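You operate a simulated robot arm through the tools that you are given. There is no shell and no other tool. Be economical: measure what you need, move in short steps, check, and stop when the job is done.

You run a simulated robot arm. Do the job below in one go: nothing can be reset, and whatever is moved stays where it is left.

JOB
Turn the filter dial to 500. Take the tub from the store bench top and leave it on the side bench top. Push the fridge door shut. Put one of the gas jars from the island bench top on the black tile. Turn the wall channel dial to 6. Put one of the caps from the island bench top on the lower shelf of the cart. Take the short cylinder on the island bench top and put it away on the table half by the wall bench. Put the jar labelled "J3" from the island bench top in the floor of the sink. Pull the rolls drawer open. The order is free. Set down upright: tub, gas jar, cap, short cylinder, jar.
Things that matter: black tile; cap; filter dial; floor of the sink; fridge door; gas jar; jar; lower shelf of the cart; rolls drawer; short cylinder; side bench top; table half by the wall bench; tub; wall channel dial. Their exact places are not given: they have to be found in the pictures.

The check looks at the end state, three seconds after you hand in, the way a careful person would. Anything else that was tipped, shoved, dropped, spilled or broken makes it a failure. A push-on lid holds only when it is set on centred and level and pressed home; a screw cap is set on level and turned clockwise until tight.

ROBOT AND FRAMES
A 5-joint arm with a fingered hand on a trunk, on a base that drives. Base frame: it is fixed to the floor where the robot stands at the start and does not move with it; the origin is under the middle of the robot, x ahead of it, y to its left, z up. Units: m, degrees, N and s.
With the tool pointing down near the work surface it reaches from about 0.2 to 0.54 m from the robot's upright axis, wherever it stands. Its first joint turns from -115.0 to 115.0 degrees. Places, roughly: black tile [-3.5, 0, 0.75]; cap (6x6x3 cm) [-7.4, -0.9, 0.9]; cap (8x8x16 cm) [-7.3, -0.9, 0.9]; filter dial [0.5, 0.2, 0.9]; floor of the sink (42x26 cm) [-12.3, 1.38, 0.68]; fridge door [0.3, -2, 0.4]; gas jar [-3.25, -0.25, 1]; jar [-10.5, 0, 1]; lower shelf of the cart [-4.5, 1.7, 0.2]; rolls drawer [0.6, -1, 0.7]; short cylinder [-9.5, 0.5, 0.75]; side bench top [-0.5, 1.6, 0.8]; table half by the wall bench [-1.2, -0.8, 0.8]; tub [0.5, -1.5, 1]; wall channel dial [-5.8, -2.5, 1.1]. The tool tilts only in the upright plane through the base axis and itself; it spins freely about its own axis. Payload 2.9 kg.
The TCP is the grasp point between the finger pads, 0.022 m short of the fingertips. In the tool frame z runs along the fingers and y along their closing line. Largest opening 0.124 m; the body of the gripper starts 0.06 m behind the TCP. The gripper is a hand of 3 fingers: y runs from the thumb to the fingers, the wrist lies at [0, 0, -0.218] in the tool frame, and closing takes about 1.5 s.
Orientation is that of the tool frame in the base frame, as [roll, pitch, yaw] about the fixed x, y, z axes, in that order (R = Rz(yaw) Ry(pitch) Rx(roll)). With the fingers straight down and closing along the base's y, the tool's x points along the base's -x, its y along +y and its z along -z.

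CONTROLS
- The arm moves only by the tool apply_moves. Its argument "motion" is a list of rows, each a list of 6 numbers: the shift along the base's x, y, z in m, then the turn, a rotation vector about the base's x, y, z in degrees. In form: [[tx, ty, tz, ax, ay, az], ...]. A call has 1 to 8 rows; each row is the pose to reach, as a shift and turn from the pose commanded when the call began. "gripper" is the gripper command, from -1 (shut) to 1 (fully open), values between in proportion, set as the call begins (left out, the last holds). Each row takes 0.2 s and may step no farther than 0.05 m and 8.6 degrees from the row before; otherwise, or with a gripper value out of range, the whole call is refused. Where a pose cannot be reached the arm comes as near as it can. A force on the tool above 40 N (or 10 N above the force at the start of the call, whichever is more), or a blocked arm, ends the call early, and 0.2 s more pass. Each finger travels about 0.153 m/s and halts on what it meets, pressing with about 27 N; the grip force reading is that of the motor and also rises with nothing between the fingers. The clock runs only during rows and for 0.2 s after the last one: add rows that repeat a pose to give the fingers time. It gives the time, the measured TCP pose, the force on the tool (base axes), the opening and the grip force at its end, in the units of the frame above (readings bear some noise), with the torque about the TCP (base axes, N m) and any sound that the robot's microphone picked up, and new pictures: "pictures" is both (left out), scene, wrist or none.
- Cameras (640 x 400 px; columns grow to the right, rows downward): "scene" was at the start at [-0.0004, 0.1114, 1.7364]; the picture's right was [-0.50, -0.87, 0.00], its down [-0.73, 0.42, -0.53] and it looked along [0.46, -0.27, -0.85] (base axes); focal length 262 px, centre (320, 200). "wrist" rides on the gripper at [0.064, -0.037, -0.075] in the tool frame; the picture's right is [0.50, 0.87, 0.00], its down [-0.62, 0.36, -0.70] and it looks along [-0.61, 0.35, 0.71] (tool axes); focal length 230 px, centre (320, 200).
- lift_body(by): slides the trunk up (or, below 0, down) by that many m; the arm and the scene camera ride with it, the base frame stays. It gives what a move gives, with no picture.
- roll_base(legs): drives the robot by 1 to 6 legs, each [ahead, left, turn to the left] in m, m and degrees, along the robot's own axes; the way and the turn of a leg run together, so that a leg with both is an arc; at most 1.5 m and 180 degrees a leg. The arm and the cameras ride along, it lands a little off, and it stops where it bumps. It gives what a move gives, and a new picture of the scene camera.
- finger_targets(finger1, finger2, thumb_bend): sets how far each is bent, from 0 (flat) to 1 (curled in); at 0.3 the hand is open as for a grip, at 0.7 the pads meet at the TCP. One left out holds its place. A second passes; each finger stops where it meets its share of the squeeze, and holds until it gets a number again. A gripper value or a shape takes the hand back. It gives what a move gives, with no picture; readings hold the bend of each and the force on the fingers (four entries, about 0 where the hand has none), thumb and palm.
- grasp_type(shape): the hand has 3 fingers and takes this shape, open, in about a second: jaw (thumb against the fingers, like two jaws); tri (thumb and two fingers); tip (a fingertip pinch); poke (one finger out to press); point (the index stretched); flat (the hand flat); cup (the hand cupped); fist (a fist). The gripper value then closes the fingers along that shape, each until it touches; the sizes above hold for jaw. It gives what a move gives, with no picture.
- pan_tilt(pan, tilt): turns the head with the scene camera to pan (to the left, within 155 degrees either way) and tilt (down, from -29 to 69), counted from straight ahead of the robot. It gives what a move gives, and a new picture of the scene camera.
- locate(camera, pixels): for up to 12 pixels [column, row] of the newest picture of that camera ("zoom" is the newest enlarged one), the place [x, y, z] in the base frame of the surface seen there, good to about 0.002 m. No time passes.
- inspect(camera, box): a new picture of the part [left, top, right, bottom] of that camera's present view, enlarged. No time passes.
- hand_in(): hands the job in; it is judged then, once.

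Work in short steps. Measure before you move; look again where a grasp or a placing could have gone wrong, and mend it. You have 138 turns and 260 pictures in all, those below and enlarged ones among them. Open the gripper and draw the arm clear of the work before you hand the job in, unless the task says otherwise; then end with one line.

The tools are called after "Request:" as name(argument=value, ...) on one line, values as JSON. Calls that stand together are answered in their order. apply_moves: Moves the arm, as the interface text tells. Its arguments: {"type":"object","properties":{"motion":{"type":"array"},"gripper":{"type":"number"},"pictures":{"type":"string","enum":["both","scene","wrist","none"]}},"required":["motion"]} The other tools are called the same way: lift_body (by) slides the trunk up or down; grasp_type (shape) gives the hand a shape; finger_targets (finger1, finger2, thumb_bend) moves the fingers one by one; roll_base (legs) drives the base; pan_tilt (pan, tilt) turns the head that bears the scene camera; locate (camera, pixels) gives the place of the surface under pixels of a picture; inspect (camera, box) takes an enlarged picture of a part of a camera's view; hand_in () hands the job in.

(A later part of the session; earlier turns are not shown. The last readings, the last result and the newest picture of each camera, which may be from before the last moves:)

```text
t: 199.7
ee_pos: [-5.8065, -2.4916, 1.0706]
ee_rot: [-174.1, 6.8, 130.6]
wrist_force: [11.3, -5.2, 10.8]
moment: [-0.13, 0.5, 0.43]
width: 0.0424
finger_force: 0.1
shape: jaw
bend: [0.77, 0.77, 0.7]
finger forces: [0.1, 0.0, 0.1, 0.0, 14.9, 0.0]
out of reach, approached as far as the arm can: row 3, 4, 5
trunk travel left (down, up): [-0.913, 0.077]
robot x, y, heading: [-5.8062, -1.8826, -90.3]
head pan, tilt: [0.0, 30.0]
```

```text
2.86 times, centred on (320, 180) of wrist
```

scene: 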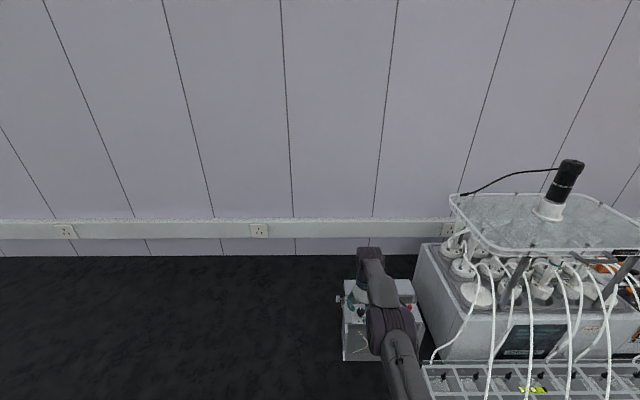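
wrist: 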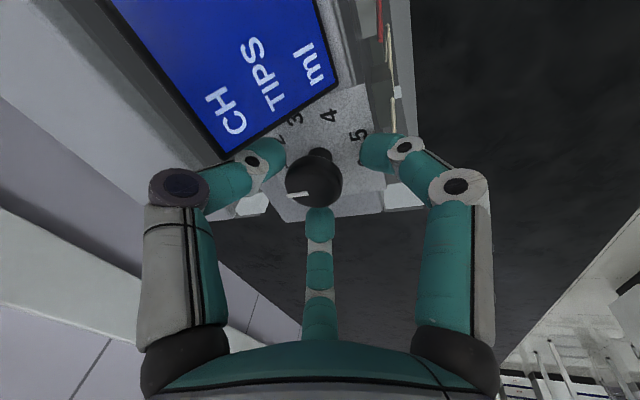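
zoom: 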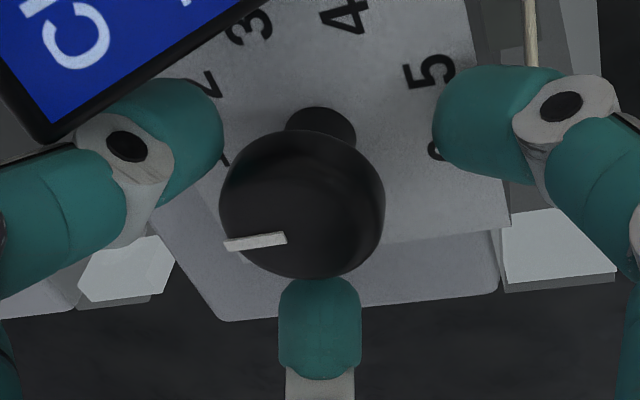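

The thumb brushes the display edge; closing brings it in. I close on the knob.

Request:
apply_moves(motion=[[-0.002, 0, 0, 0, 0, 0], [-0.002, 0, 0, 0, 0, 0], [-0.002, 0, 0, 0, 0, 0], [-0.002, 0, 0, 0, 0, 0]], gripper=-1, pictures="wrist")

Request:
inspect(camera="wrist", box=[230, 110, 410, 250])

```text
t: 200.7
ee_pos: [-5.8064, -2.4925, 1.0684]
ee_rot: [-174.1, 6.5, 130.5]
wrist_force: [18.6, -3.9, -3.8]
moment: [-0.12, 0.82, 0.54]
width: 0.022
finger_force: 27.3
shape: jaw
bend: [0.73, 0.74, 0.69]
finger forces: [21.8, 21.7, 0.1, 0.1, 46.0, 0.1]
trunk travel left (down, up): [-0.913, 0.077]
robot x, y, heading: [-5.8067, -1.8816, -90.2]
head pan, tilt: [0.0, 30.0]
```

wrist: 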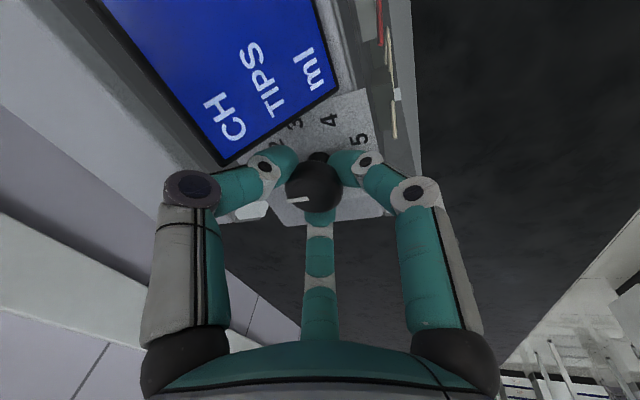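

```text
2.86 times, centred on (320, 180) of wrist
```

zoom: 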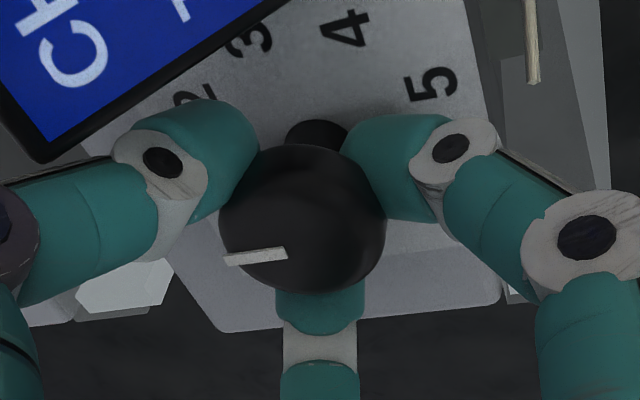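

The thumb presses against the display. I release, go up 10 mm so only fingertips hold the cap, and spin so fingers straddle the display direction.

Request:
apply_moves(motion=[[0.002, 0, 0, 0, 0, 0], [0.002, 0, 0, 0, 0, 0], [0.002, 0, 0, 0, 0, 0], [0.002, -0.002, 0.02, 0, 0, 0], [0.002, -0.002, 0.05, 0, 0, 0]], gripper=-0.3, pictures="none")

Request:
apply_moves(motion=[[0, 0, 0, 0, 1, 8], [0, 0, 0, 0, 2, 16], [0, 0, 0, 0, 3, 24], [0, 0, 0, 0, 4.5, 32], [0, 0, 0, 0, 5.6, 40], [0, 0, 0, 0, 6.3, 45], [0, 0, 0, 0, 6.3, 45]], pictures="wrist")

```text
t: 201.9
ee_pos: [-5.8067, -2.4933, 1.1198]
ee_rot: [-174.3, 6.8, 130.2]
wrist_force: [0.7, -0.3, 0.5]
moment: [0.01, 0.02, 0.03]
width: 0.043
finger_force: 0.1
shape: jaw
bend: [0.77, 0.77, 0.7]
finger forces: [0.0, 0.0, 0.0, 0.0, 0.0, 0.1]
trunk travel left (down, up): [-0.913, 0.077]
robot x, y, heading: [-5.8098, -1.8845, -90.6]
head pan, tilt: [0.0, 30.0]
```

```text
t: 203.5
ee_pos: [-5.8063, -2.4937, 1.1206]
ee_rot: [-171.4, 1.1, 172.9]
wrist_force: [0.2, 0.2, 0.2]
moment: [0.02, -0.01, -0.04]
width: 0.0433
finger_force: 0.0
shape: jaw
bend: [0.77, 0.77, 0.7]
finger forces: [0.0, 0.1, 0.0, 0.0, 0.1, 0.0]
out of reach, approached as far as the arm can: row 6, 7
trunk travel left (down, up): [-0.913, 0.077]
robot x, y, heading: [-5.8083, -1.884, -90.5]
head pan, tilt: [0.0, 30.0]
```

wrist: 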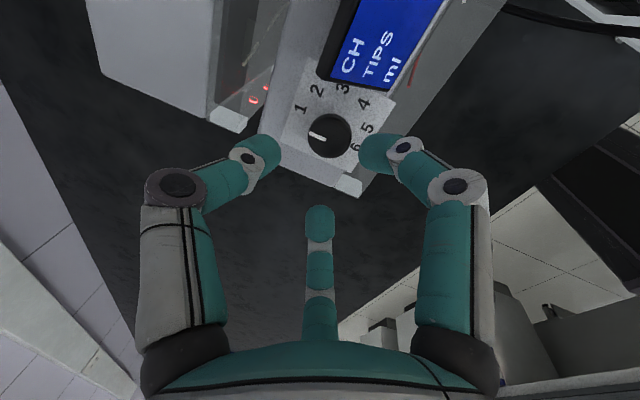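

Fingers now at 143°/263°/23°, clear of the display. I descend to z≈1.077 and grip.

Request:
apply_moves(motion=[[-0.001, 0, -0.015, 0, 0, 0], [-0.002, 0, -0.03, 0, 0, 0], [-0.002, 0, -0.043, 0, 0, 0], [-0.002, 0, -0.043, 0, 0, 0]], pictures="none")

Request:
apply_moves(motion=[[0, 0, 0, 0, 0, 0], [0, 0, 0, 0, 0, 0], [0, 0, 0, 0, 0, 0], [0, 0, 0, 0, 0, 0]], gripper=-1, pictures="wrist")

Request:
inspect(camera="wrist", box=[230, 110, 410, 250])

```text
t: 204.5
ee_pos: [-5.7877, -2.4907, 1.0765]
ee_rot: [-171.4, 1.0, 174.8]
wrist_force: [-0.1, 0.5, 0.9]
moment: [0.03, 0.03, -0.03]
width: 0.0435
finger_force: 0.1
shape: jaw
bend: [0.77, 0.77, 0.7]
finger forces: [0.7, 0.1, 0.0, 0.0, 0.0, 0.1]
out of reach, approached as far as the arm can: row 1, 2, 3, 4
trunk travel left (down, up): [-0.913, 0.077]
robot x, y, heading: [-5.8067, -1.882, -90.6]
head pan, tilt: [0.0, 30.0]
```

```text
t: 205.5
ee_pos: [-5.7864, -2.4919, 1.076]
ee_rot: [-171.3, 1.0, 174.8]
wrist_force: [2.1, 1.8, 3.6]
moment: [0.06, 0.03, -0.02]
width: 0.0002
finger_force: 27.2
shape: jaw
bend: [0.81, 0.7, 0.7]
finger forces: [19.0, 0.0, 0.0, 0.0, 0.0, 0.0]
trunk travel left (down, up): [-0.913, 0.077]
robot x, y, heading: [-5.8087, -1.8839, -90.4]
head pan, tilt: [0.0, 30.0]
```

wrist: 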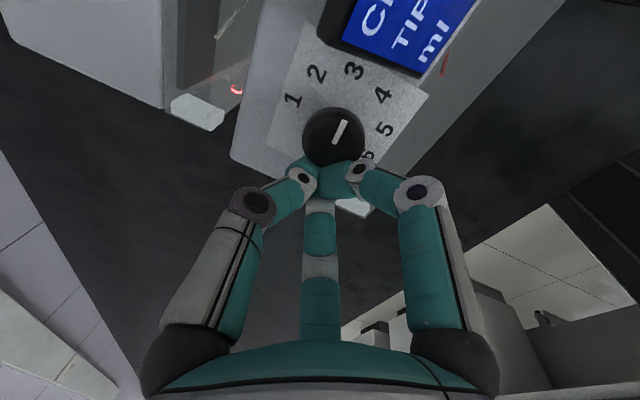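

```text
2.86 times, centred on (320, 180) of wrist
```

zoom: 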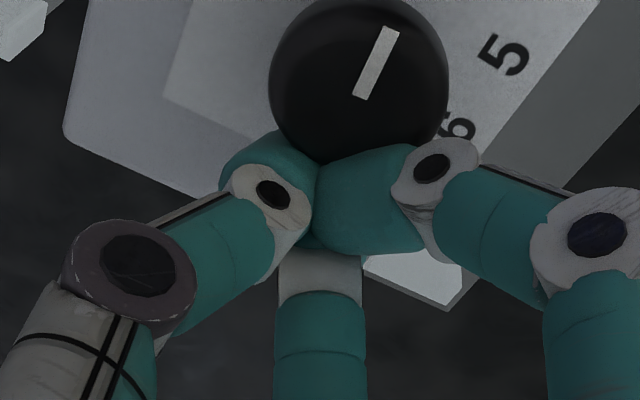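

The arm yielded 2 cm sideways (tilt plane slightly off) and the closing fingers turned the knob part way (to about 3–4), clockwise as wanted. I open, raise and correct the tilt by +0.7° about y.

Request:
apply_moves(motion=[[0, 0, 0, 0, 0, 0], [0, 0, 0, 0, 0, 0], [0, 0, 0.02, 0, 0.7, 0], [0, 0, 0.04, 0, 0.7, 0], [0, 0, 0.043, 0, 0.7, 0], [0, 0, 0.043, 0, 0.7, 0]], gripper=-0.3, pictures="wrist")

Request:
inspect(camera="wrist", box=[230, 50, 410, 190])

```text
t: 206.9
ee_pos: [-5.7825, -2.491, 1.1187]
ee_rot: [-171.4, 1.1, 175.1]
wrist_force: [-0.3, 0.6, -0.3]
moment: [0.01, 0.0, 0.04]
width: 0.043
finger_force: 0.0
shape: jaw
bend: [0.77, 0.77, 0.7]
finger forces: [0.1, 0.1, 0.1, 0.0, 0.0, 0.0]
out of reach, approached as far as the arm can: row 3, 4, 5, 6
trunk travel left (down, up): [-0.913, 0.077]
robot x, y, heading: [-5.8062, -1.8808, -90.6]
head pan, tilt: [0.0, 30.0]
```

wrist: 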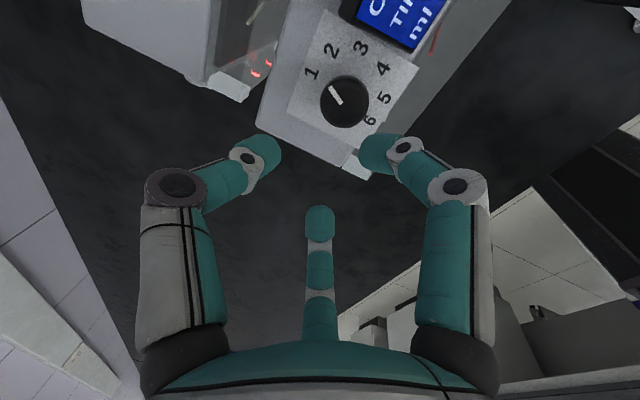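

```text
2.86 times, centred on (320, 120) of wrist
```

zoom: 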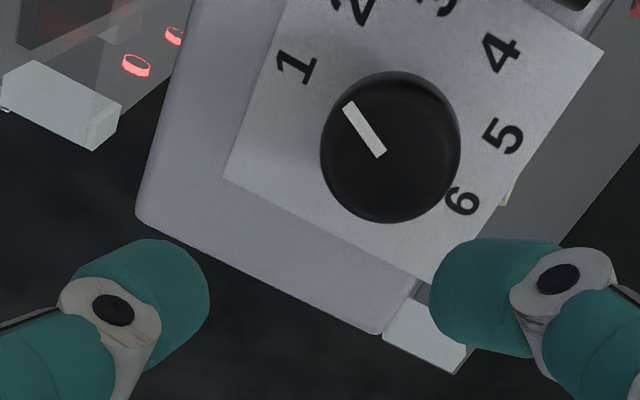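

The knob now points between 1 and 2. I bring the hand back over it by rotating the plane (−2.4° with −0.025 m in x).

Request:
apply_moves(motion=[[-0.013, -0.002, 0, 0, 0, -1.2], [-0.0255, -0.003, 0, 0, 0, -2.4], [-0.0255, -0.003, 0, 0, 0, -2.4]], pictures="wrist")

```text
t: 207.7
ee_pos: [-5.8056, -2.4958, 1.1188]
ee_rot: [-171.5, 1.0, 172.8]
wrist_force: [-0.3, -0.9, 0.2]
moment: [-0.01, 0.0, -0.01]
width: 0.0435
finger_force: 0.2
shape: jaw
bend: [0.77, 0.77, 0.7]
finger forces: [0.0, 0.0, 0.0, 0.0, 0.0, 0.1]
trunk travel left (down, up): [-0.913, 0.077]
robot x, y, heading: [-5.8079, -1.8831, -90.4]
head pan, tilt: [0.0, 30.0]
```

wrist: 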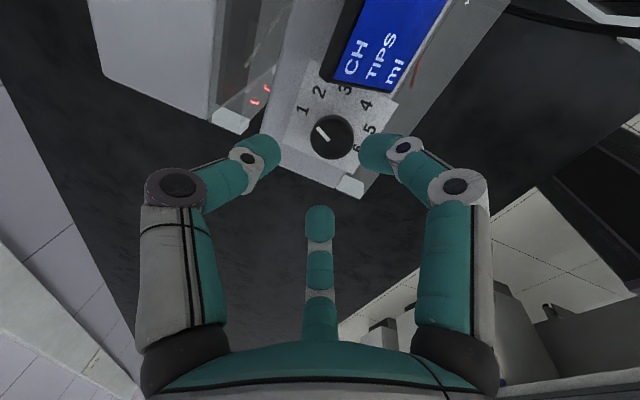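

Reached. I descend with the trunk instead (arm joints unchanged).

Request:
lift_body(by=-0.042)

Request:
inspect(camera="wrist", box=[230, 110, 410, 250])

```text
t: 208.6
ee_pos: [-5.8065, -2.4944, 1.0776]
ee_rot: [-171.5, 1.1, 172.8]
wrist_force: [0.5, 0.1, -0.2]
moment: [-0.04, -0.02, 0.0]
width: 0.043
finger_force: 0.1
shape: jaw
bend: [0.77, 0.77, 0.7]
finger forces: [0.0, 0.0, 0.0, 0.1, 0.0, 0.0]
trunk travel left (down, up): [-0.871, 0.119]
robot x, y, heading: [-5.8074, -1.8815, -90.4]
head pan, tilt: [0.0, 30.0]
```

```text
2.86 times, centred on (320, 180) of wrist
```

zoom: 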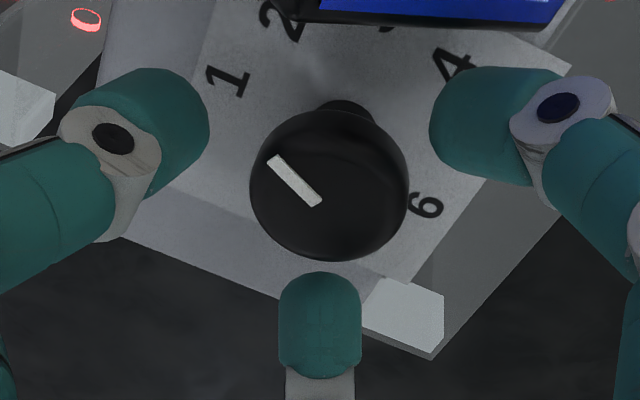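

Centred. Close and turn 56° clockwise about the tool axis.

Request:
apply_moves(motion=[[0, 0, 0, 0, 0, 0], [0, 0, 0, 0, 0, 0], [0, 0, 0, 0, 0, 0], [0, 0, 0, 0, 0, 0]], gripper=-1, pictures="wrist")

Request:
apply_moves(motion=[[0, 0, 0, 0, -1.22, -7.9], [0, 0, 0, 0, -2.44, -15.8], [0, 0, 0, 0, -3.66, -23.7], [0, 0, 0, 0, -4.88, -31.6], [0, 0, 0, 0, -6.1, -39.5], [0, 0, 0, 0, -7.32, -47.4], [0, 0, 0, 0, -8.5, -55.3]], pictures="wrist")

Request:
inspect(camera="wrist", box=[230, 110, 410, 250])

```text
t: 209.6
ee_pos: [-5.8064, -2.4941, 1.076]
ee_rot: [-171.4, 1.1, 172.9]
wrist_force: [1.2, -1.0, 1.5]
moment: [-0.01, 0.0, 0.01]
width: 0.0202
finger_force: 26.8
shape: jaw
bend: [0.76, 0.75, 0.7]
finger forces: [24.1, 23.3, 0.0, 0.1, 23.8, 0.0]
trunk travel left (down, up): [-0.871, 0.119]
robot x, y, heading: [-5.8065, -1.8811, -90.1]
head pan, tilt: [0.0, 30.0]
```

wrist: 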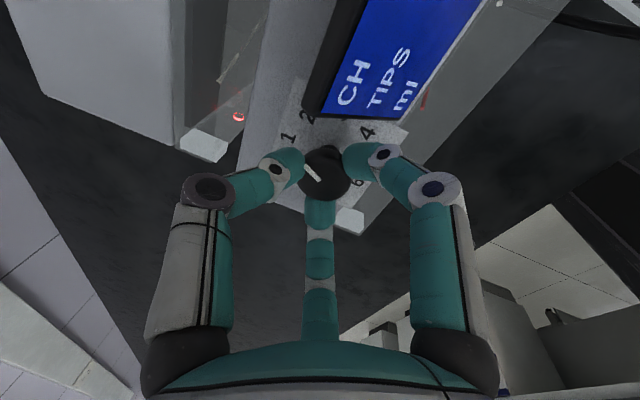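

```text
t: 211.2
ee_pos: [-5.8076, -2.495, 1.077]
ee_rot: [-176.3, 7.8, 116.9]
wrist_force: [-6.1, -3.2, 1.2]
moment: [0.07, 0.33, 0.0]
width: 0.0199
finger_force: 27.4
shape: jaw
bend: [0.76, 0.74, 0.7]
finger forces: [26.5, 19.8, 0.1, 0.0, 28.9, 0.1]
trunk travel left (down, up): [-0.871, 0.119]
robot x, y, heading: [-5.808, -1.8814, -90.3]
head pan, tilt: [0.0, 30.0]
```

wrist: 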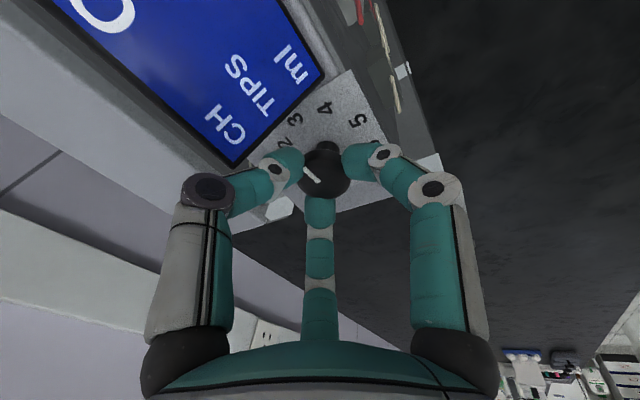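

```text
2.86 times, centred on (320, 180) of wrist
```

zoom: 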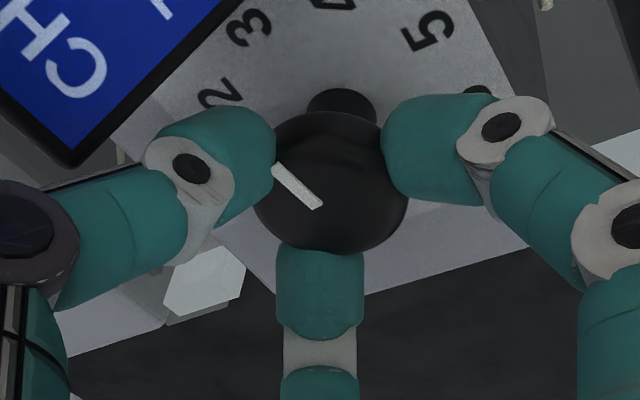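

No slip: pointer now near 3. I open slightly, spin back in place, and regrip.

Request:
apply_moves(motion=[[0, 0, 0, 0, 0, 0], [0, 0, 0, 0, 1.22, 7.9], [0, 0, 0, 0, 2.44, 15.8], [0, 0, 0, 0, 3.66, 23.7], [0, 0, 0, 0, 4.88, 31.6], [0, 0, 0, 0, 6.1, 39.5], [0, 0, 0, 0, 7.32, 47.4], [0, 0, 0, 0, 8.5, 55.3]], gripper=-0.5, pictures="none")

Request:
apply_moves(motion=[[0, 0, 0, 0, 0, 0], [0, 0, 0, 0, 0, 0], [0, 0, 0, 0, 0, 0], [0, 0, 0, 0, 0, 0]], gripper=-1, pictures="none")

Request:
apply_moves(motion=[[0, 0, 0, 0, -1.22, -7.9], [0, 0, 0, 0, -2.44, -15.8], [0, 0, 0, 0, -3.66, -23.7], [0, 0, 0, 0, -4.88, -31.6], [0, 0, 0, 0, -6.1, -39.5], [0, 0, 0, 0, -7.32, -47.4], [0, 0, 0, 0, -8.5, -55.3]], pictures="wrist")

Request:
inspect(camera="wrist", box=[230, 110, 410, 250])

```text
t: 213.0
ee_pos: [-5.8066, -2.4962, 1.0767]
ee_rot: [-171.5, 1.1, 173.0]
wrist_force: [-0.4, 0.7, 0.0]
moment: [0.01, -0.04, -0.01]
width: 0.0314
finger_force: 0.0
shape: jaw
bend: [0.76, 0.76, 0.7]
finger forces: [0.2, 0.0, 0.1, 0.0, 0.0, 0.1]
trunk travel left (down, up): [-0.871, 0.119]
robot x, y, heading: [-5.8106, -1.8803, -90.6]
head pan, tilt: [0.0, 30.0]
```

```text
t: 214.0
ee_pos: [-5.8058, -2.4966, 1.0767]
ee_rot: [-171.5, 1.0, 172.8]
wrist_force: [0.8, -0.6, 1.1]
moment: [0.05, 0.02, 0.0]
width: 0.0201
finger_force: 26.4
shape: jaw
bend: [0.76, 0.75, 0.7]
finger forces: [23.9, 23.4, 0.0, 0.1, 23.3, 0.0]
trunk travel left (down, up): [-0.871, 0.119]
robot x, y, heading: [-5.8098, -1.8815, -90.1]
head pan, tilt: [0.0, 30.0]
```

```text
t: 215.6
ee_pos: [-5.8091, -2.4959, 1.0758]
ee_rot: [-176.3, 7.8, 116.9]
wrist_force: [-8.8, -9.3, 10.2]
moment: [-0.06, 0.35, 0.0]
width: 0.0205
finger_force: 27.1
shape: jaw
bend: [0.77, 0.74, 0.7]
finger forces: [27.0, 21.3, 0.1, 0.0, 33.2, 0.0]
trunk travel left (down, up): [-0.871, 0.119]
robot x, y, heading: [-5.8091, -1.8826, -90.2]
head pan, tilt: [0.0, 30.0]
```

wrist: 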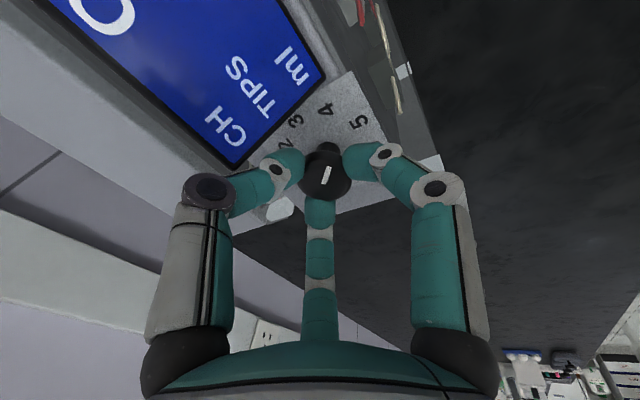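

```text
2.86 times, centred on (320, 180) of wrist
```

zoom: 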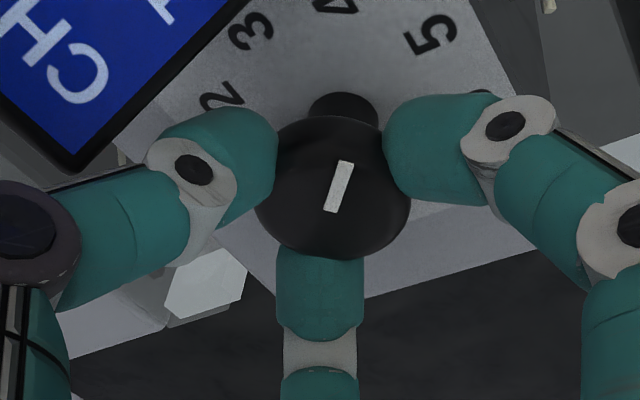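

Pointer now around 4–5. Same regrip and turn again.

Request:
apply_moves(motion=[[0, 0, 0, 0, 0, 0], [0, 0, 0, 0, 1.22, 7.9], [0, 0, 0, 0, 2.44, 15.8], [0, 0, 0, 0, 3.66, 23.7], [0, 0, 0, 0, 4.88, 31.6], [0, 0, 0, 0, 6.1, 39.5], [0, 0, 0, 0, 7.32, 47.4], [0, 0, 0, 0, 8.5, 55.3]], gripper=-0.5, pictures="none")

Request:
apply_moves(motion=[[0, 0, 0, 0, 0, 0], [0, 0, 0, 0, 0, 0], [0, 0, 0, 0, 0, 0], [0, 0, 0, 0, 0, 0]], gripper=-1, pictures="none")

Request:
apply_moves(motion=[[0, 0, 0, 0, -1.22, -7.9], [0, 0, 0, 0, -2.44, -15.8], [0, 0, 0, 0, -3.66, -23.7], [0, 0, 0, 0, -4.88, -31.6], [0, 0, 0, 0, -6.1, -39.5], [0, 0, 0, 0, -7.32, -47.4], [0, 0, 0, 0, -8.5, -55.3]], pictures="none")

Request:
apply_moves(motion=[[0, 0, 0, 0, 0, 0], [0, 0, 0, 0, 1.22, 7.9], [0, 0, 0, 0, 2.44, 15.8], [0, 0, 0, 0, 3.66, 23.7], [0, 0, 0, 0, 4.88, 31.6], [0, 0, 0, 0, 6.1, 39.5], [0, 0, 0, 0, 7.32, 47.4], [0, 0, 0, 0, 8.5, 55.3]], gripper=-0.5, pictures="wrist")

Request:
inspect(camera="wrist", box=[230, 90, 410, 230])

```text
t: 217.4
ee_pos: [-5.8062, -2.4949, 1.076]
ee_rot: [-171.6, 1.1, 172.9]
wrist_force: [0.1, -1.1, 0.8]
moment: [-0.02, 0.02, 0.02]
width: 0.0311
finger_force: 0.1
shape: jaw
bend: [0.76, 0.76, 0.7]
finger forces: [0.0, 0.0, 0.1, 0.0, 0.0, 0.0]
trunk travel left (down, up): [-0.871, 0.119]
robot x, y, heading: [-5.8108, -1.8818, -90.5]
head pan, tilt: [0.0, 30.0]
```

```text
t: 218.4
ee_pos: [-5.8061, -2.4951, 1.0781]
ee_rot: [-171.5, 1.1, 172.8]
wrist_force: [0.0, -1.5, 1.9]
moment: [0.0, 0.02, -0.04]
width: 0.02
finger_force: 27.2
shape: jaw
bend: [0.76, 0.75, 0.7]
finger forces: [24.0, 23.5, 0.1, 0.1, 24.0, 0.0]
trunk travel left (down, up): [-0.871, 0.119]
robot x, y, heading: [-5.8096, -1.8837, -90.4]
head pan, tilt: [0.0, 30.0]
```

```text
t: 220.0
ee_pos: [-5.8081, -2.4956, 1.0762]
ee_rot: [-176.2, 7.8, 116.9]
wrist_force: [-7.6, -5.9, 9.4]
moment: [0.03, 0.39, 0.0]
width: 0.0202
finger_force: 26.6
shape: jaw
bend: [0.76, 0.74, 0.7]
finger forces: [27.6, 21.1, 0.0, 0.0, 32.4, 0.1]
trunk travel left (down, up): [-0.871, 0.119]
robot x, y, heading: [-5.809, -1.8786, -90.5]
head pan, tilt: [0.0, 30.0]
```

```text
t: 221.8
ee_pos: [-5.8061, -2.4941, 1.0768]
ee_rot: [-171.6, 1.1, 172.8]
wrist_force: [-0.9, -0.7, 0.6]
moment: [0.01, 0.0, 0.01]
width: 0.031
finger_force: 0.1
shape: jaw
bend: [0.76, 0.76, 0.7]
finger forces: [0.1, 0.0, 0.1, 0.0, 0.0, 0.1]
trunk travel left (down, up): [-0.871, 0.119]
robot x, y, heading: [-5.8069, -1.8814, -90.7]
head pan, tilt: [0.0, 30.0]
```

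wrist: 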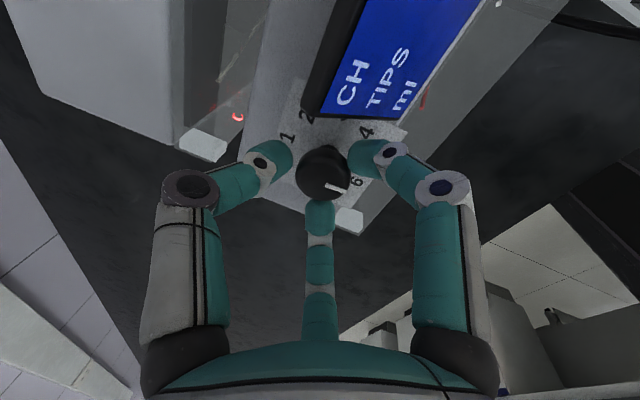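

```text
2.86 times, centred on (320, 160) of wrist
```

zoom: 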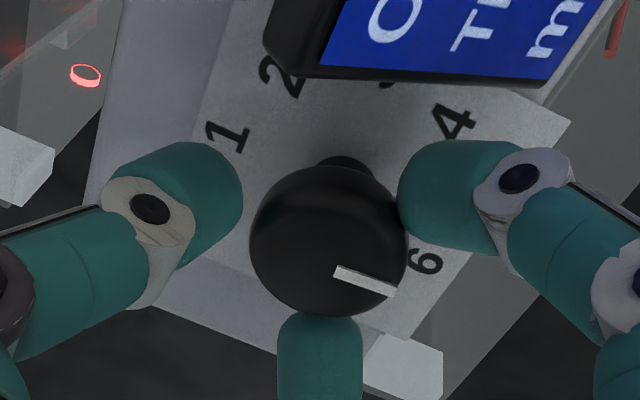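

The pointer is near 6. I measure its direction.

Request:
locate(camera="zoom", pixels=[[337, 272], [394, 291], [427, 262], [225, 137], [345, 271], [385, 288], [328, 240]])

Request:
lift_body(by=0.06)

Request:
inspect(camera="wrist", box=[230, 50, 410, 190])

```text
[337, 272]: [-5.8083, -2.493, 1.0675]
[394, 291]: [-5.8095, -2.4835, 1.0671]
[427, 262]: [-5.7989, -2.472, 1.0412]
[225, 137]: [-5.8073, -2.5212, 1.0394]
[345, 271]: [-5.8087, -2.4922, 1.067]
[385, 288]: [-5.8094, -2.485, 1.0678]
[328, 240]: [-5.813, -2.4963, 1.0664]
```

```text
t: 222.8
ee_pos: [-5.8057, -2.4952, 1.1369]
ee_rot: [-171.5, 1.0, 172.8]
wrist_force: [-0.1, 0.0, 0.0]
moment: [-0.02, 0.0, -0.04]
width: 0.0308
finger_force: 0.1
shape: jaw
bend: [0.76, 0.76, 0.7]
finger forces: [0.0, 0.1, 0.0, 0.0, 0.1, 0.0]
trunk travel left (down, up): [-0.931, 0.059]
robot x, y, heading: [-5.8077, -1.8825, -90.4]
head pan, tilt: [0.0, 30.0]
```

```text
2.86 times, centred on (320, 120) of wrist
```

zoom: 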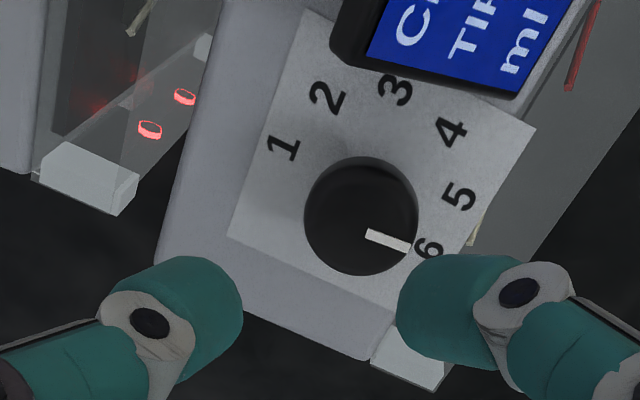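

Pointer is at ~175°; 25° more to 6 (200°). Lower, grip, turn 25°.

Request:
lift_body(by=-0.06)

Request:
apply_moves(motion=[[0, 0, 0, 0, 0, 0], [0, 0, 0, 0, 0, 0], [0, 0, 0, 0, 0, 0], [0, 0, 0, 0, 0, 0]], gripper=-1, pictures="none")

Request:
apply_moves(motion=[[0, 0, 0, 0, -1.22, -7.9], [0, 0, 0, 0, -2.44, -15.8], [0, 0, 0, 0, -3.8, -24.7], [0, 0, 0, 0, -3.8, -24.7]], pictures="none")

Request:
apply_moves(motion=[[0, 0, 0, 0, 0, 0], [0, 0, 0, 0, 0, 0], [0, 0, 0, 0, 0, 0]], gripper=-0.4, pictures="none")

Request:
lift_body(by=0.08)

Request:
inspect(camera="wrist", box=[220, 20, 440, 190])

```text
t: 223.8
ee_pos: [-5.8057, -2.4947, 1.0773]
ee_rot: [-171.5, 1.0, 172.8]
wrist_force: [0.6, 0.0, -0.5]
moment: [0.03, 0.01, 0.01]
width: 0.0311
finger_force: 0.1
shape: jaw
bend: [0.76, 0.76, 0.7]
finger forces: [0.1, 0.0, 0.0, 0.0, 0.0, 0.0]
trunk travel left (down, up): [-0.871, 0.119]
robot x, y, heading: [-5.8077, -1.8767, -90.4]
head pan, tilt: [0.0, 30.0]
```

```text
t: 224.8
ee_pos: [-5.806, -2.4955, 1.0765]
ee_rot: [-171.4, 1.1, 172.7]
wrist_force: [0.8, -1.4, 1.4]
moment: [0.02, 0.02, -0.01]
width: 0.0201
finger_force: 26.5
shape: jaw
bend: [0.76, 0.75, 0.7]
finger forces: [24.0, 23.2, 0.0, 0.0, 24.1, 0.1]
trunk travel left (down, up): [-0.871, 0.119]
robot x, y, heading: [-5.8071, -1.8781, -90.4]
head pan, tilt: [0.0, 30.0]
```

```text
refused: row 3 steps farther than a row can; nothing moved
```

```text
t: 225.6
ee_pos: [-5.8056, -2.4948, 1.0788]
ee_rot: [-171.5, 1.1, 172.8]
wrist_force: [0.3, 0.1, 0.4]
moment: [-0.02, -0.01, -0.01]
width: 0.0372
finger_force: 0.1
shape: jaw
bend: [0.77, 0.77, 0.7]
finger forces: [0.0, 0.1, 0.0, 0.0, 0.0, 0.0]
trunk travel left (down, up): [-0.871, 0.119]
robot x, y, heading: [-5.8061, -1.8864, -90.4]
head pan, tilt: [0.0, 30.0]
```

```text
t: 226.8
ee_pos: [-5.8057, -2.4949, 1.1582]
ee_rot: [-171.5, 1.1, 172.8]
wrist_force: [-1.1, -0.6, 0.8]
moment: [-0.04, 0.0, 0.02]
width: 0.0369
finger_force: 0.1
shape: jaw
bend: [0.77, 0.77, 0.7]
finger forces: [0.1, 0.0, 0.0, 0.1, 0.1, 0.0]
trunk travel left (down, up): [-0.951, 0.039]
robot x, y, heading: [-5.8099, -1.8802, -90.5]
head pan, tilt: [0.0, 30.0]
```

```text
2.35 times, centred on (330, 105) of wrist
```

zoom: 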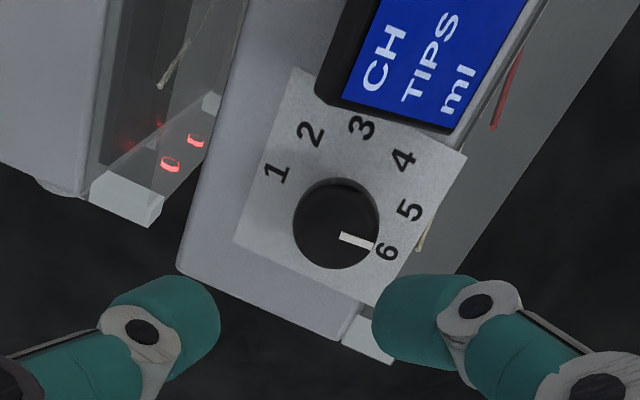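

One row was too big so nothing turned. I redo it with smaller steps.

Request:
lift_body(by=-0.08)

Request:
apply_moves(motion=[[0, 0, 0, 0, 0, 0], [0, 0, 0, 0, 0, 0], [0, 0, 0, 0, 0, 0], [0, 0, 0, 0, 0, 0], [0, 0, 0, 0, -0.95, -6.17], [0, 0, 0, 0, -1.9, -12.3], [0, 0, 0, 0, -2.85, -18.5], [0, 0, 0, 0, -3.8, -24.7]], gripper=-1, pictures="none")

Request:
apply_moves(motion=[[0, 0, 0, 0, 0, 0], [0, 0, 0, 0, 0, 0], [0, 0, 0, 0, 0, 0]], gripper=-0.4, pictures="none")

Request:
lift_body(by=0.08)

Request:
inspect(camera="wrist", box=[220, 20, 440, 190])

```text
t: 227.9
ee_pos: [-5.8046, -2.4965, 1.0777]
ee_rot: [-171.5, 1.1, 172.8]
wrist_force: [-0.4, 0.3, 0.7]
moment: [-0.01, 0.01, 0.01]
width: 0.0369
finger_force: 0.0
shape: jaw
bend: [0.77, 0.77, 0.7]
finger forces: [0.1, 0.0, 0.0, 0.0, 0.0, 0.0]
trunk travel left (down, up): [-0.871, 0.119]
robot x, y, heading: [-5.8102, -1.8796, -90.6]
head pan, tilt: [0.0, 30.0]
```

```text
t: 229.7
ee_pos: [-5.8068, -2.4957, 1.0772]
ee_rot: [-172.7, 4.7, 148.0]
wrist_force: [-3.8, -1.5, 5.7]
moment: [0.02, 0.22, -0.04]
width: 0.0201
finger_force: 27.3
shape: jaw
bend: [0.76, 0.75, 0.7]
finger forces: [28.6, 21.3, 0.1, 0.0, 26.8, 0.0]
trunk travel left (down, up): [-0.871, 0.119]
robot x, y, heading: [-5.8091, -1.8803, -90.6]
head pan, tilt: [0.0, 30.0]
```

```text
t: 230.5
ee_pos: [-5.8059, -2.4951, 1.0772]
ee_rot: [-172.7, 4.8, 148.1]
wrist_force: [-0.8, -1.3, -0.5]
moment: [0.02, 0.0, -0.02]
width: 0.0366
finger_force: 0.0
shape: jaw
bend: [0.77, 0.77, 0.7]
finger forces: [0.0, 0.0, 0.0, 0.1, 0.0, 0.1]
trunk travel left (down, up): [-0.871, 0.119]
robot x, y, heading: [-5.8113, -1.884, -90.6]
head pan, tilt: [0.0, 30.0]
```

```text
t: 231.7
ee_pos: [-5.8049, -2.4966, 1.1566]
ee_rot: [-172.7, 4.5, 148.0]
wrist_force: [0.0, -0.5, -0.2]
moment: [0.01, 0.02, -0.01]
width: 0.0369
finger_force: 0.1
shape: jaw
bend: [0.77, 0.77, 0.7]
finger forces: [0.0, 0.1, 0.0, 0.0, 0.0, 0.0]
trunk travel left (down, up): [-0.951, 0.039]
robot x, y, heading: [-5.8119, -1.8796, -90.6]
head pan, tilt: [0.0, 30.0]
```

```text
2.35 times, centred on (330, 105) of wrist
```

zoom: 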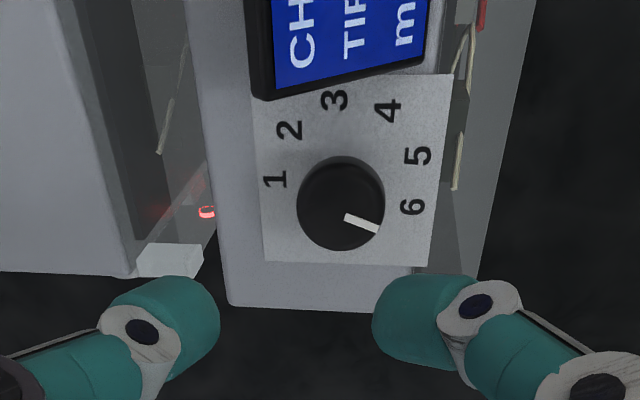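

Request:
locate(camera="zoom", pixels=[[347, 218], [376, 229], [412, 207], [275, 180], [333, 100]])

Request:
roll_base(legs=[[-0.45, 0, 0]])

Request:
pan_tilt(pan=10, tilt=30)

Request:
inspect(camera="scene", box=[360, 180, 460, 260])

```text
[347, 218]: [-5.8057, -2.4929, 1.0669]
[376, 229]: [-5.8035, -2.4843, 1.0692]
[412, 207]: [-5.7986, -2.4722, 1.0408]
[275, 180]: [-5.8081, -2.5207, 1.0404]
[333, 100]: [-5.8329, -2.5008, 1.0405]
```

```text
t: 234.5
ee_pos: [-5.8034, -2.0352, 1.1556]
ee_rot: [-172.7, 4.6, 147.9]
wrist_force: [-0.3, -0.4, -0.3]
moment: [-0.03, 0.02, 0.02]
width: 0.0371
finger_force: 0.1
shape: jaw
bend: [0.77, 0.77, 0.7]
finger forces: [0.0, 0.0, 0.0, 0.1, 0.0, 0.0]
trunk travel left (down, up): [-0.951, 0.039]
robot x, y, heading: [-5.8005, -1.4179, -90.8]
head pan, tilt: [0.0, 30.0]
```

scene: 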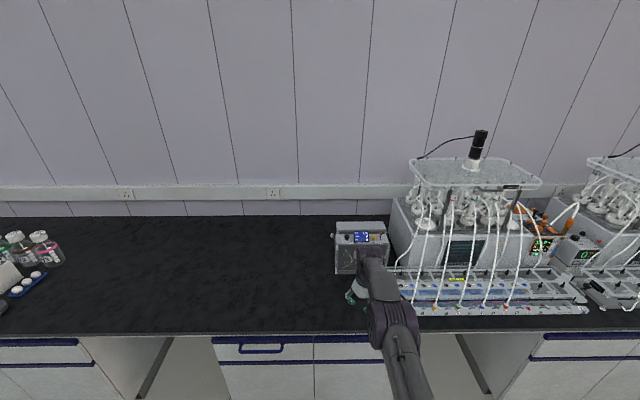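

```text
t: 235.2
ee_pos: [-5.8032, -2.0337, 1.1572]
ee_rot: [-172.7, 4.7, 147.8]
wrist_force: [0.5, 0.4, -0.3]
moment: [0.03, 0.03, 0.01]
width: 0.0369
finger_force: 0.1
shape: jaw
bend: [0.77, 0.77, 0.7]
finger forces: [0.0, 0.0, 0.1, 0.0, 0.0, 0.1]
trunk travel left (down, up): [-0.951, 0.039]
robot x, y, heading: [-5.8036, -1.4232, -90.8]
head pan, tilt: [10.0, 30.0]
```

scene: 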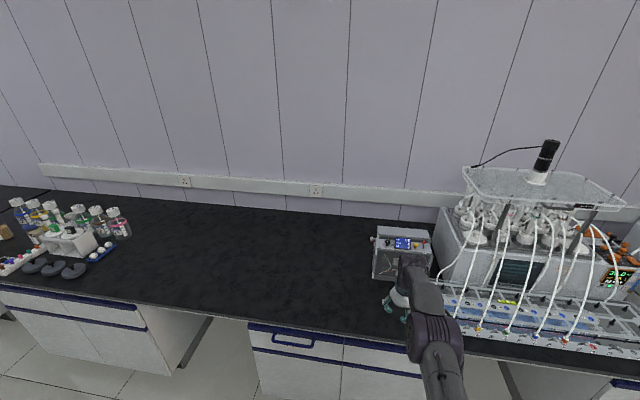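

```text
5.00 times, centred on (410, 220) of scene
```

zoom: 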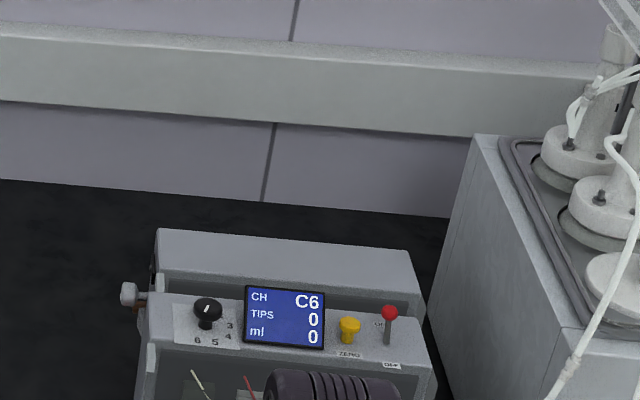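

Display shows C6: done. I retract and level the hand, then drive along −x to the caps on the island.

Request:
apply_moves(motion=[[0, 0.04, 0.01, 4, 0, 0], [0, 0.08, 0.02, 8, 0, 0], [0, 0.12, 0.02, 8, 0, 0], [0, 0.16, 0.02, 8, 0, 0], [0, 0.2, 0.02, 8, 0, 0]], pictures="none")

Request:
roll_base(legs=[[0, 0, -90], [1.4, 0.1, 0]])

Request:
pan_tilt(pan=-75, tilt=30)

```text
t: 236.4
ee_pos: [-5.8021, -1.8334, 1.1777]
ee_rot: [-179.4, 0.4, 147.5]
wrist_force: [0.0, -0.1, 0.7]
moment: [-0.01, -0.02, 0.0]
width: 0.0371
finger_force: 0.0
shape: jaw
bend: [0.77, 0.77, 0.7]
finger forces: [0.0, 0.0, 0.0, 0.1, 0.0, 0.0]
trunk travel left (down, up): [-0.951, 0.039]
robot x, y, heading: [-5.8084, -1.4196, -90.5]
head pan, tilt: [10.0, 30.0]
```

```text
t: 247.3
ee_pos: [-7.6237, -1.4432, 1.1785]
ee_rot: [-179.4, 0.3, 55.7]
wrist_force: [0.5, -0.7, -0.4]
moment: [-0.01, 0.01, 0.02]
width: 0.037
finger_force: 0.0
shape: jaw
bend: [0.77, 0.77, 0.7]
finger forces: [0.0, 0.1, 0.0, 0.0, 0.1, 0.0]
trunk travel left (down, up): [-0.951, 0.039]
robot x, y, heading: [-7.2074, -1.4543, 177.7]
head pan, tilt: [10.0, 30.0]
```

scene: 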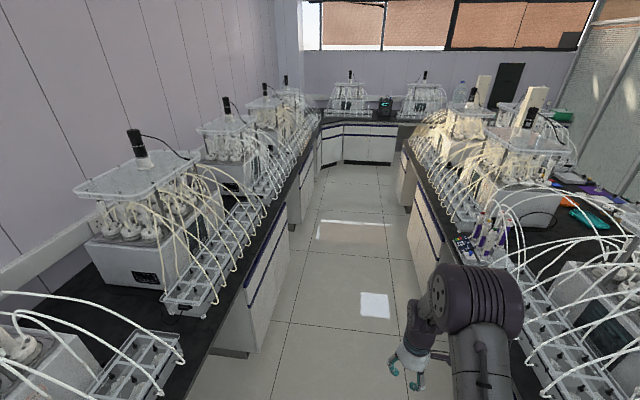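

```text
t: 248.9
ee_pos: [-7.624, -1.4433, 1.1768]
ee_rot: [-179.6, 0.3, 55.8]
wrist_force: [-0.5, -0.2, 0.4]
moment: [-0.01, -0.01, -0.01]
width: 0.0371
finger_force: 0.0
shape: jaw
bend: [0.77, 0.77, 0.7]
finger forces: [0.0, 0.0, 0.0, 0.1, 0.0, 0.0]
trunk travel left (down, up): [-0.951, 0.039]
robot x, y, heading: [-7.2117, -1.4521, 177.4]
head pan, tilt: [-75.0, 30.0]
```

scene: 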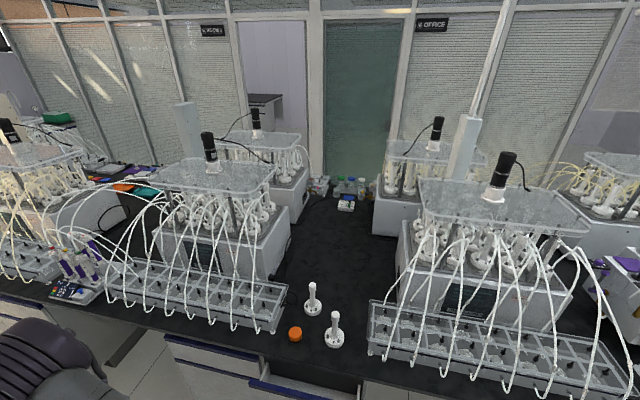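

Two white stemmed caps at (313,300),(334,330) and an orange one at (295,333). I enlarge and measure.

Request:
inspect(camera="scene", box=[265, 265, 375, 360])

Request:
locate(camera="zoom", pixels=[[275, 105], [275, 160], [275, 190], [300, 210], [400, 218], [400, 270], [397, 320], [425, 335], [175, 275], [175, 300], [320, 280], [480, 350]])

Request:
locate(camera="scene", pixels=[[280, 325], [286, 300], [370, 350], [372, 305], [330, 372], [250, 355], [300, 385], [250, 385], [320, 250], [420, 385], [260, 362]])

```text
4.21 times, centred on (320, 312) of scene
```

zoom: 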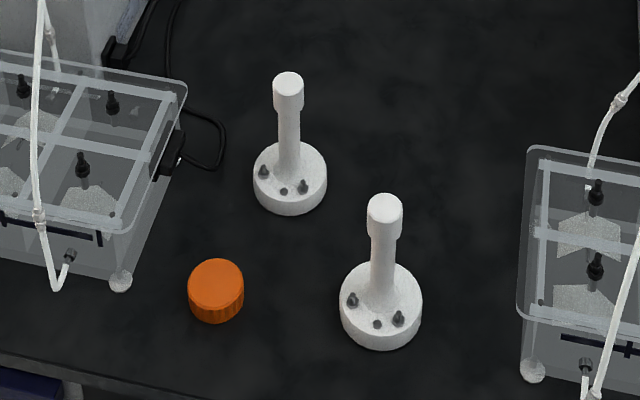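

```text
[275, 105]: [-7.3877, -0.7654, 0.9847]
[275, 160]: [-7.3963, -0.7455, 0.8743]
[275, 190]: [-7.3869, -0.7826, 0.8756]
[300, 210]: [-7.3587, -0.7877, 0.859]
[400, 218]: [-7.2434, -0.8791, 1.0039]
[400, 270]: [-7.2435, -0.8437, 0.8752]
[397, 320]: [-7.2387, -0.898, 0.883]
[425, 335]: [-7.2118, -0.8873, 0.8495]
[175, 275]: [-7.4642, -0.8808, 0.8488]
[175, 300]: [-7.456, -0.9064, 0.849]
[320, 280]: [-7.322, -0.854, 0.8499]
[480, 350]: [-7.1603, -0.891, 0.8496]
```

```text
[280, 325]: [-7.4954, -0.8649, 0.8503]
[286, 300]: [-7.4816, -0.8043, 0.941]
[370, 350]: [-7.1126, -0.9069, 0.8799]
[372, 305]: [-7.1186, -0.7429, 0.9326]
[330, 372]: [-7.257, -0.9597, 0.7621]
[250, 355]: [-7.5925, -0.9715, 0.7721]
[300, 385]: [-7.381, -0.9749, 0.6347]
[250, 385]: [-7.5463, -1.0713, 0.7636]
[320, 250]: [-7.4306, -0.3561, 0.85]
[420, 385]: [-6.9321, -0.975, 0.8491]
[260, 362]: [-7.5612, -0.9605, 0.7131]
```

Target: white cap at ≈(−7.253,−0.862), stem up to z 1.0. I'll take it by the stem with a horizontal hand (so it can go onto the low shelf). First turn to face +y and spin the tool.

Request:
roll_base(legs=[[0, 0, -87.4], [0, 0.04, 0]])

Request:
apply_moves(motion=[[0, 0, 0, 0, 0, 8.2], [0, 0, 0, 0, 0, 16.4], [0, 0, 0, 0, 0, 24.6], [0, 0, 0, 0, 0, 32.8], [0, 0, 0, 0, 0, 41], [0, 0, 0, 0, 0, 49.2], [0, 0, 0, 0, 0, 57.4], [0, 0, 0, 0, 0, 65.6]], pictures="none")

Request:
apply_moves(motion=[[0, 0, 0, 0, 0, 8.2], [0, 0, 0, 0, 0, 16.4], [0, 0, 0, 0, 0, 24.6], [0, 0, 0, 0, 0, 32.8], [0, 0, 0, 0, 0, 41], [0, 0, 0, 0, 0, 49.2], [0, 0, 0, 0, 0, 56], [0, 0, 0, 0, 0, 56]], pictures="none")

```text
t: 253.5
ee_pos: [-7.2484, -1.0415, 1.1775]
ee_rot: [-179.6, 0.6, -31.9]
wrist_force: [0.2, -0.5, -0.1]
moment: [0.03, 0.01, -0.03]
width: 0.0368
finger_force: 0.1
shape: jaw
bend: [0.77, 0.77, 0.7]
finger forces: [0.1, 0.0, 0.0, 0.0, 0.0, 0.0]
trunk travel left (down, up): [-0.951, 0.039]
robot x, y, heading: [-7.2482, -1.4575, 89.9]
head pan, tilt: [-75.0, 30.0]
```

scene: 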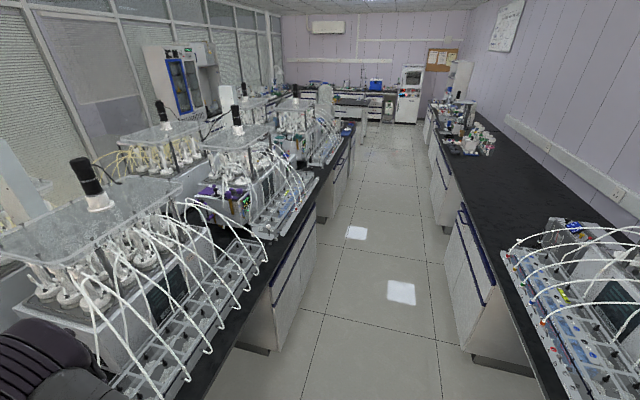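

```text
t: 255.3
ee_pos: [-7.4571, -1.1413, 1.1792]
ee_rot: [-179.4, 0.0, 31.6]
wrist_force: [0.3, 0.4, -0.5]
moment: [0.03, 0.0, -0.02]
width: 0.0373
finger_force: 0.1
shape: jaw
bend: [0.77, 0.77, 0.7]
finger forces: [0.0, 0.0, 0.1, 0.0, 0.0, 0.0]
out of reach, approached as far as the arm can: row 4, 5, 6, 7, 8
trunk travel left (down, up): [-0.951, 0.039]
robot x, y, heading: [-7.2479, -1.4551, 89.8]
head pan, tilt: [-75.0, 30.0]
```

```text
t: 257.1
ee_pos: [-7.4984, -1.4255, 1.1819]
ee_rot: [-179.4, 0.1, 89.6]
wrist_force: [0.1, 0.7, 0.1]
moment: [0.02, 0.01, 0.03]
width: 0.0372
finger_force: 0.1
shape: jaw
bend: [0.77, 0.77, 0.7]
finger forces: [0.1, 0.0, 0.1, 0.0, 0.0, 0.0]
out of reach, approached as far as the arm can: row 1, 2, 3, 4, 5, 6, 7, 8
trunk travel left (down, up): [-0.951, 0.039]
robot x, y, heading: [-7.2489, -1.4574, 89.8]
head pan, tilt: [-75.0, 30.0]
```

The spin joint hit its limit and the arm swung aside. I'll use the opposite spin (yaw −90), returning along an arc.

Request:
apply_moves(motion=[[-0.02, 0.028, 0, 0, 0, -8.4], [-0.02, 0.068, 0, 0, 0, -16.8], [-0.005, 0.11, 0, 0, 0, -25.2], [0.015, 0.15, 0, 0, 0, -33.6], [0.045, 0.188, 0, 0, 0, -42], [0.08, 0.222, 0, 0, 0, -50.4], [0.12, 0.25, 0, 0, 0, -58.8], [0.16, 0.275, 0, 0, 0, -67.2]], pictures="none")

Request:
apply_moves(motion=[[0.03, 0.02, 0, 0, 0, -8.4], [0.06, 0.04, 0, 0, 0, -16.8], [0.085, 0.06, 0, 0, 0, -25.2], [0.085, 0.08, 0, 0, 0, -33.6], [0.085, 0.1, 0, 0, 0, -42], [0.085, 0.1, 0, 0, 0, -50.4], [0.085, 0.1, 0, 0, 0, -58.8], [0.085, 0.1, 0, 0, 0, -67.2]], pictures="none")

```text
t: 258.9
ee_pos: [-7.3805, -1.1604, 1.173]
ee_rot: [-179.5, 0.2, 22.2]
wrist_force: [0.5, 0.8, 0.0]
moment: [-0.02, -0.01, 0.02]
width: 0.0371
finger_force: 0.1
shape: jaw
bend: [0.77, 0.77, 0.7]
finger forces: [0.0, 0.1, 0.0, 0.0, 0.0, 0.0]
out of reach, approached as far as the arm can: row 3, 4, 5, 6, 7, 8
trunk travel left (down, up): [-0.951, 0.039]
robot x, y, heading: [-7.2476, -1.4553, 89.8]
head pan, tilt: [-75.0, 30.0]
```

```text
t: 260.7
ee_pos: [-7.2964, -1.0618, 1.1733]
ee_rot: [-179.6, 0.5, -44.9]
wrist_force: [0.6, 0.1, -0.6]
moment: [-0.02, -0.03, 0.04]
width: 0.0373
finger_force: 0.0
shape: jaw
bend: [0.77, 0.77, 0.7]
finger forces: [0.1, 0.1, 0.1, 0.1, 0.0, 0.1]
trunk travel left (down, up): [-0.951, 0.039]
robot x, y, heading: [-7.2441, -1.4532, 89.6]
head pan, tilt: [-75.0, 30.0]
```

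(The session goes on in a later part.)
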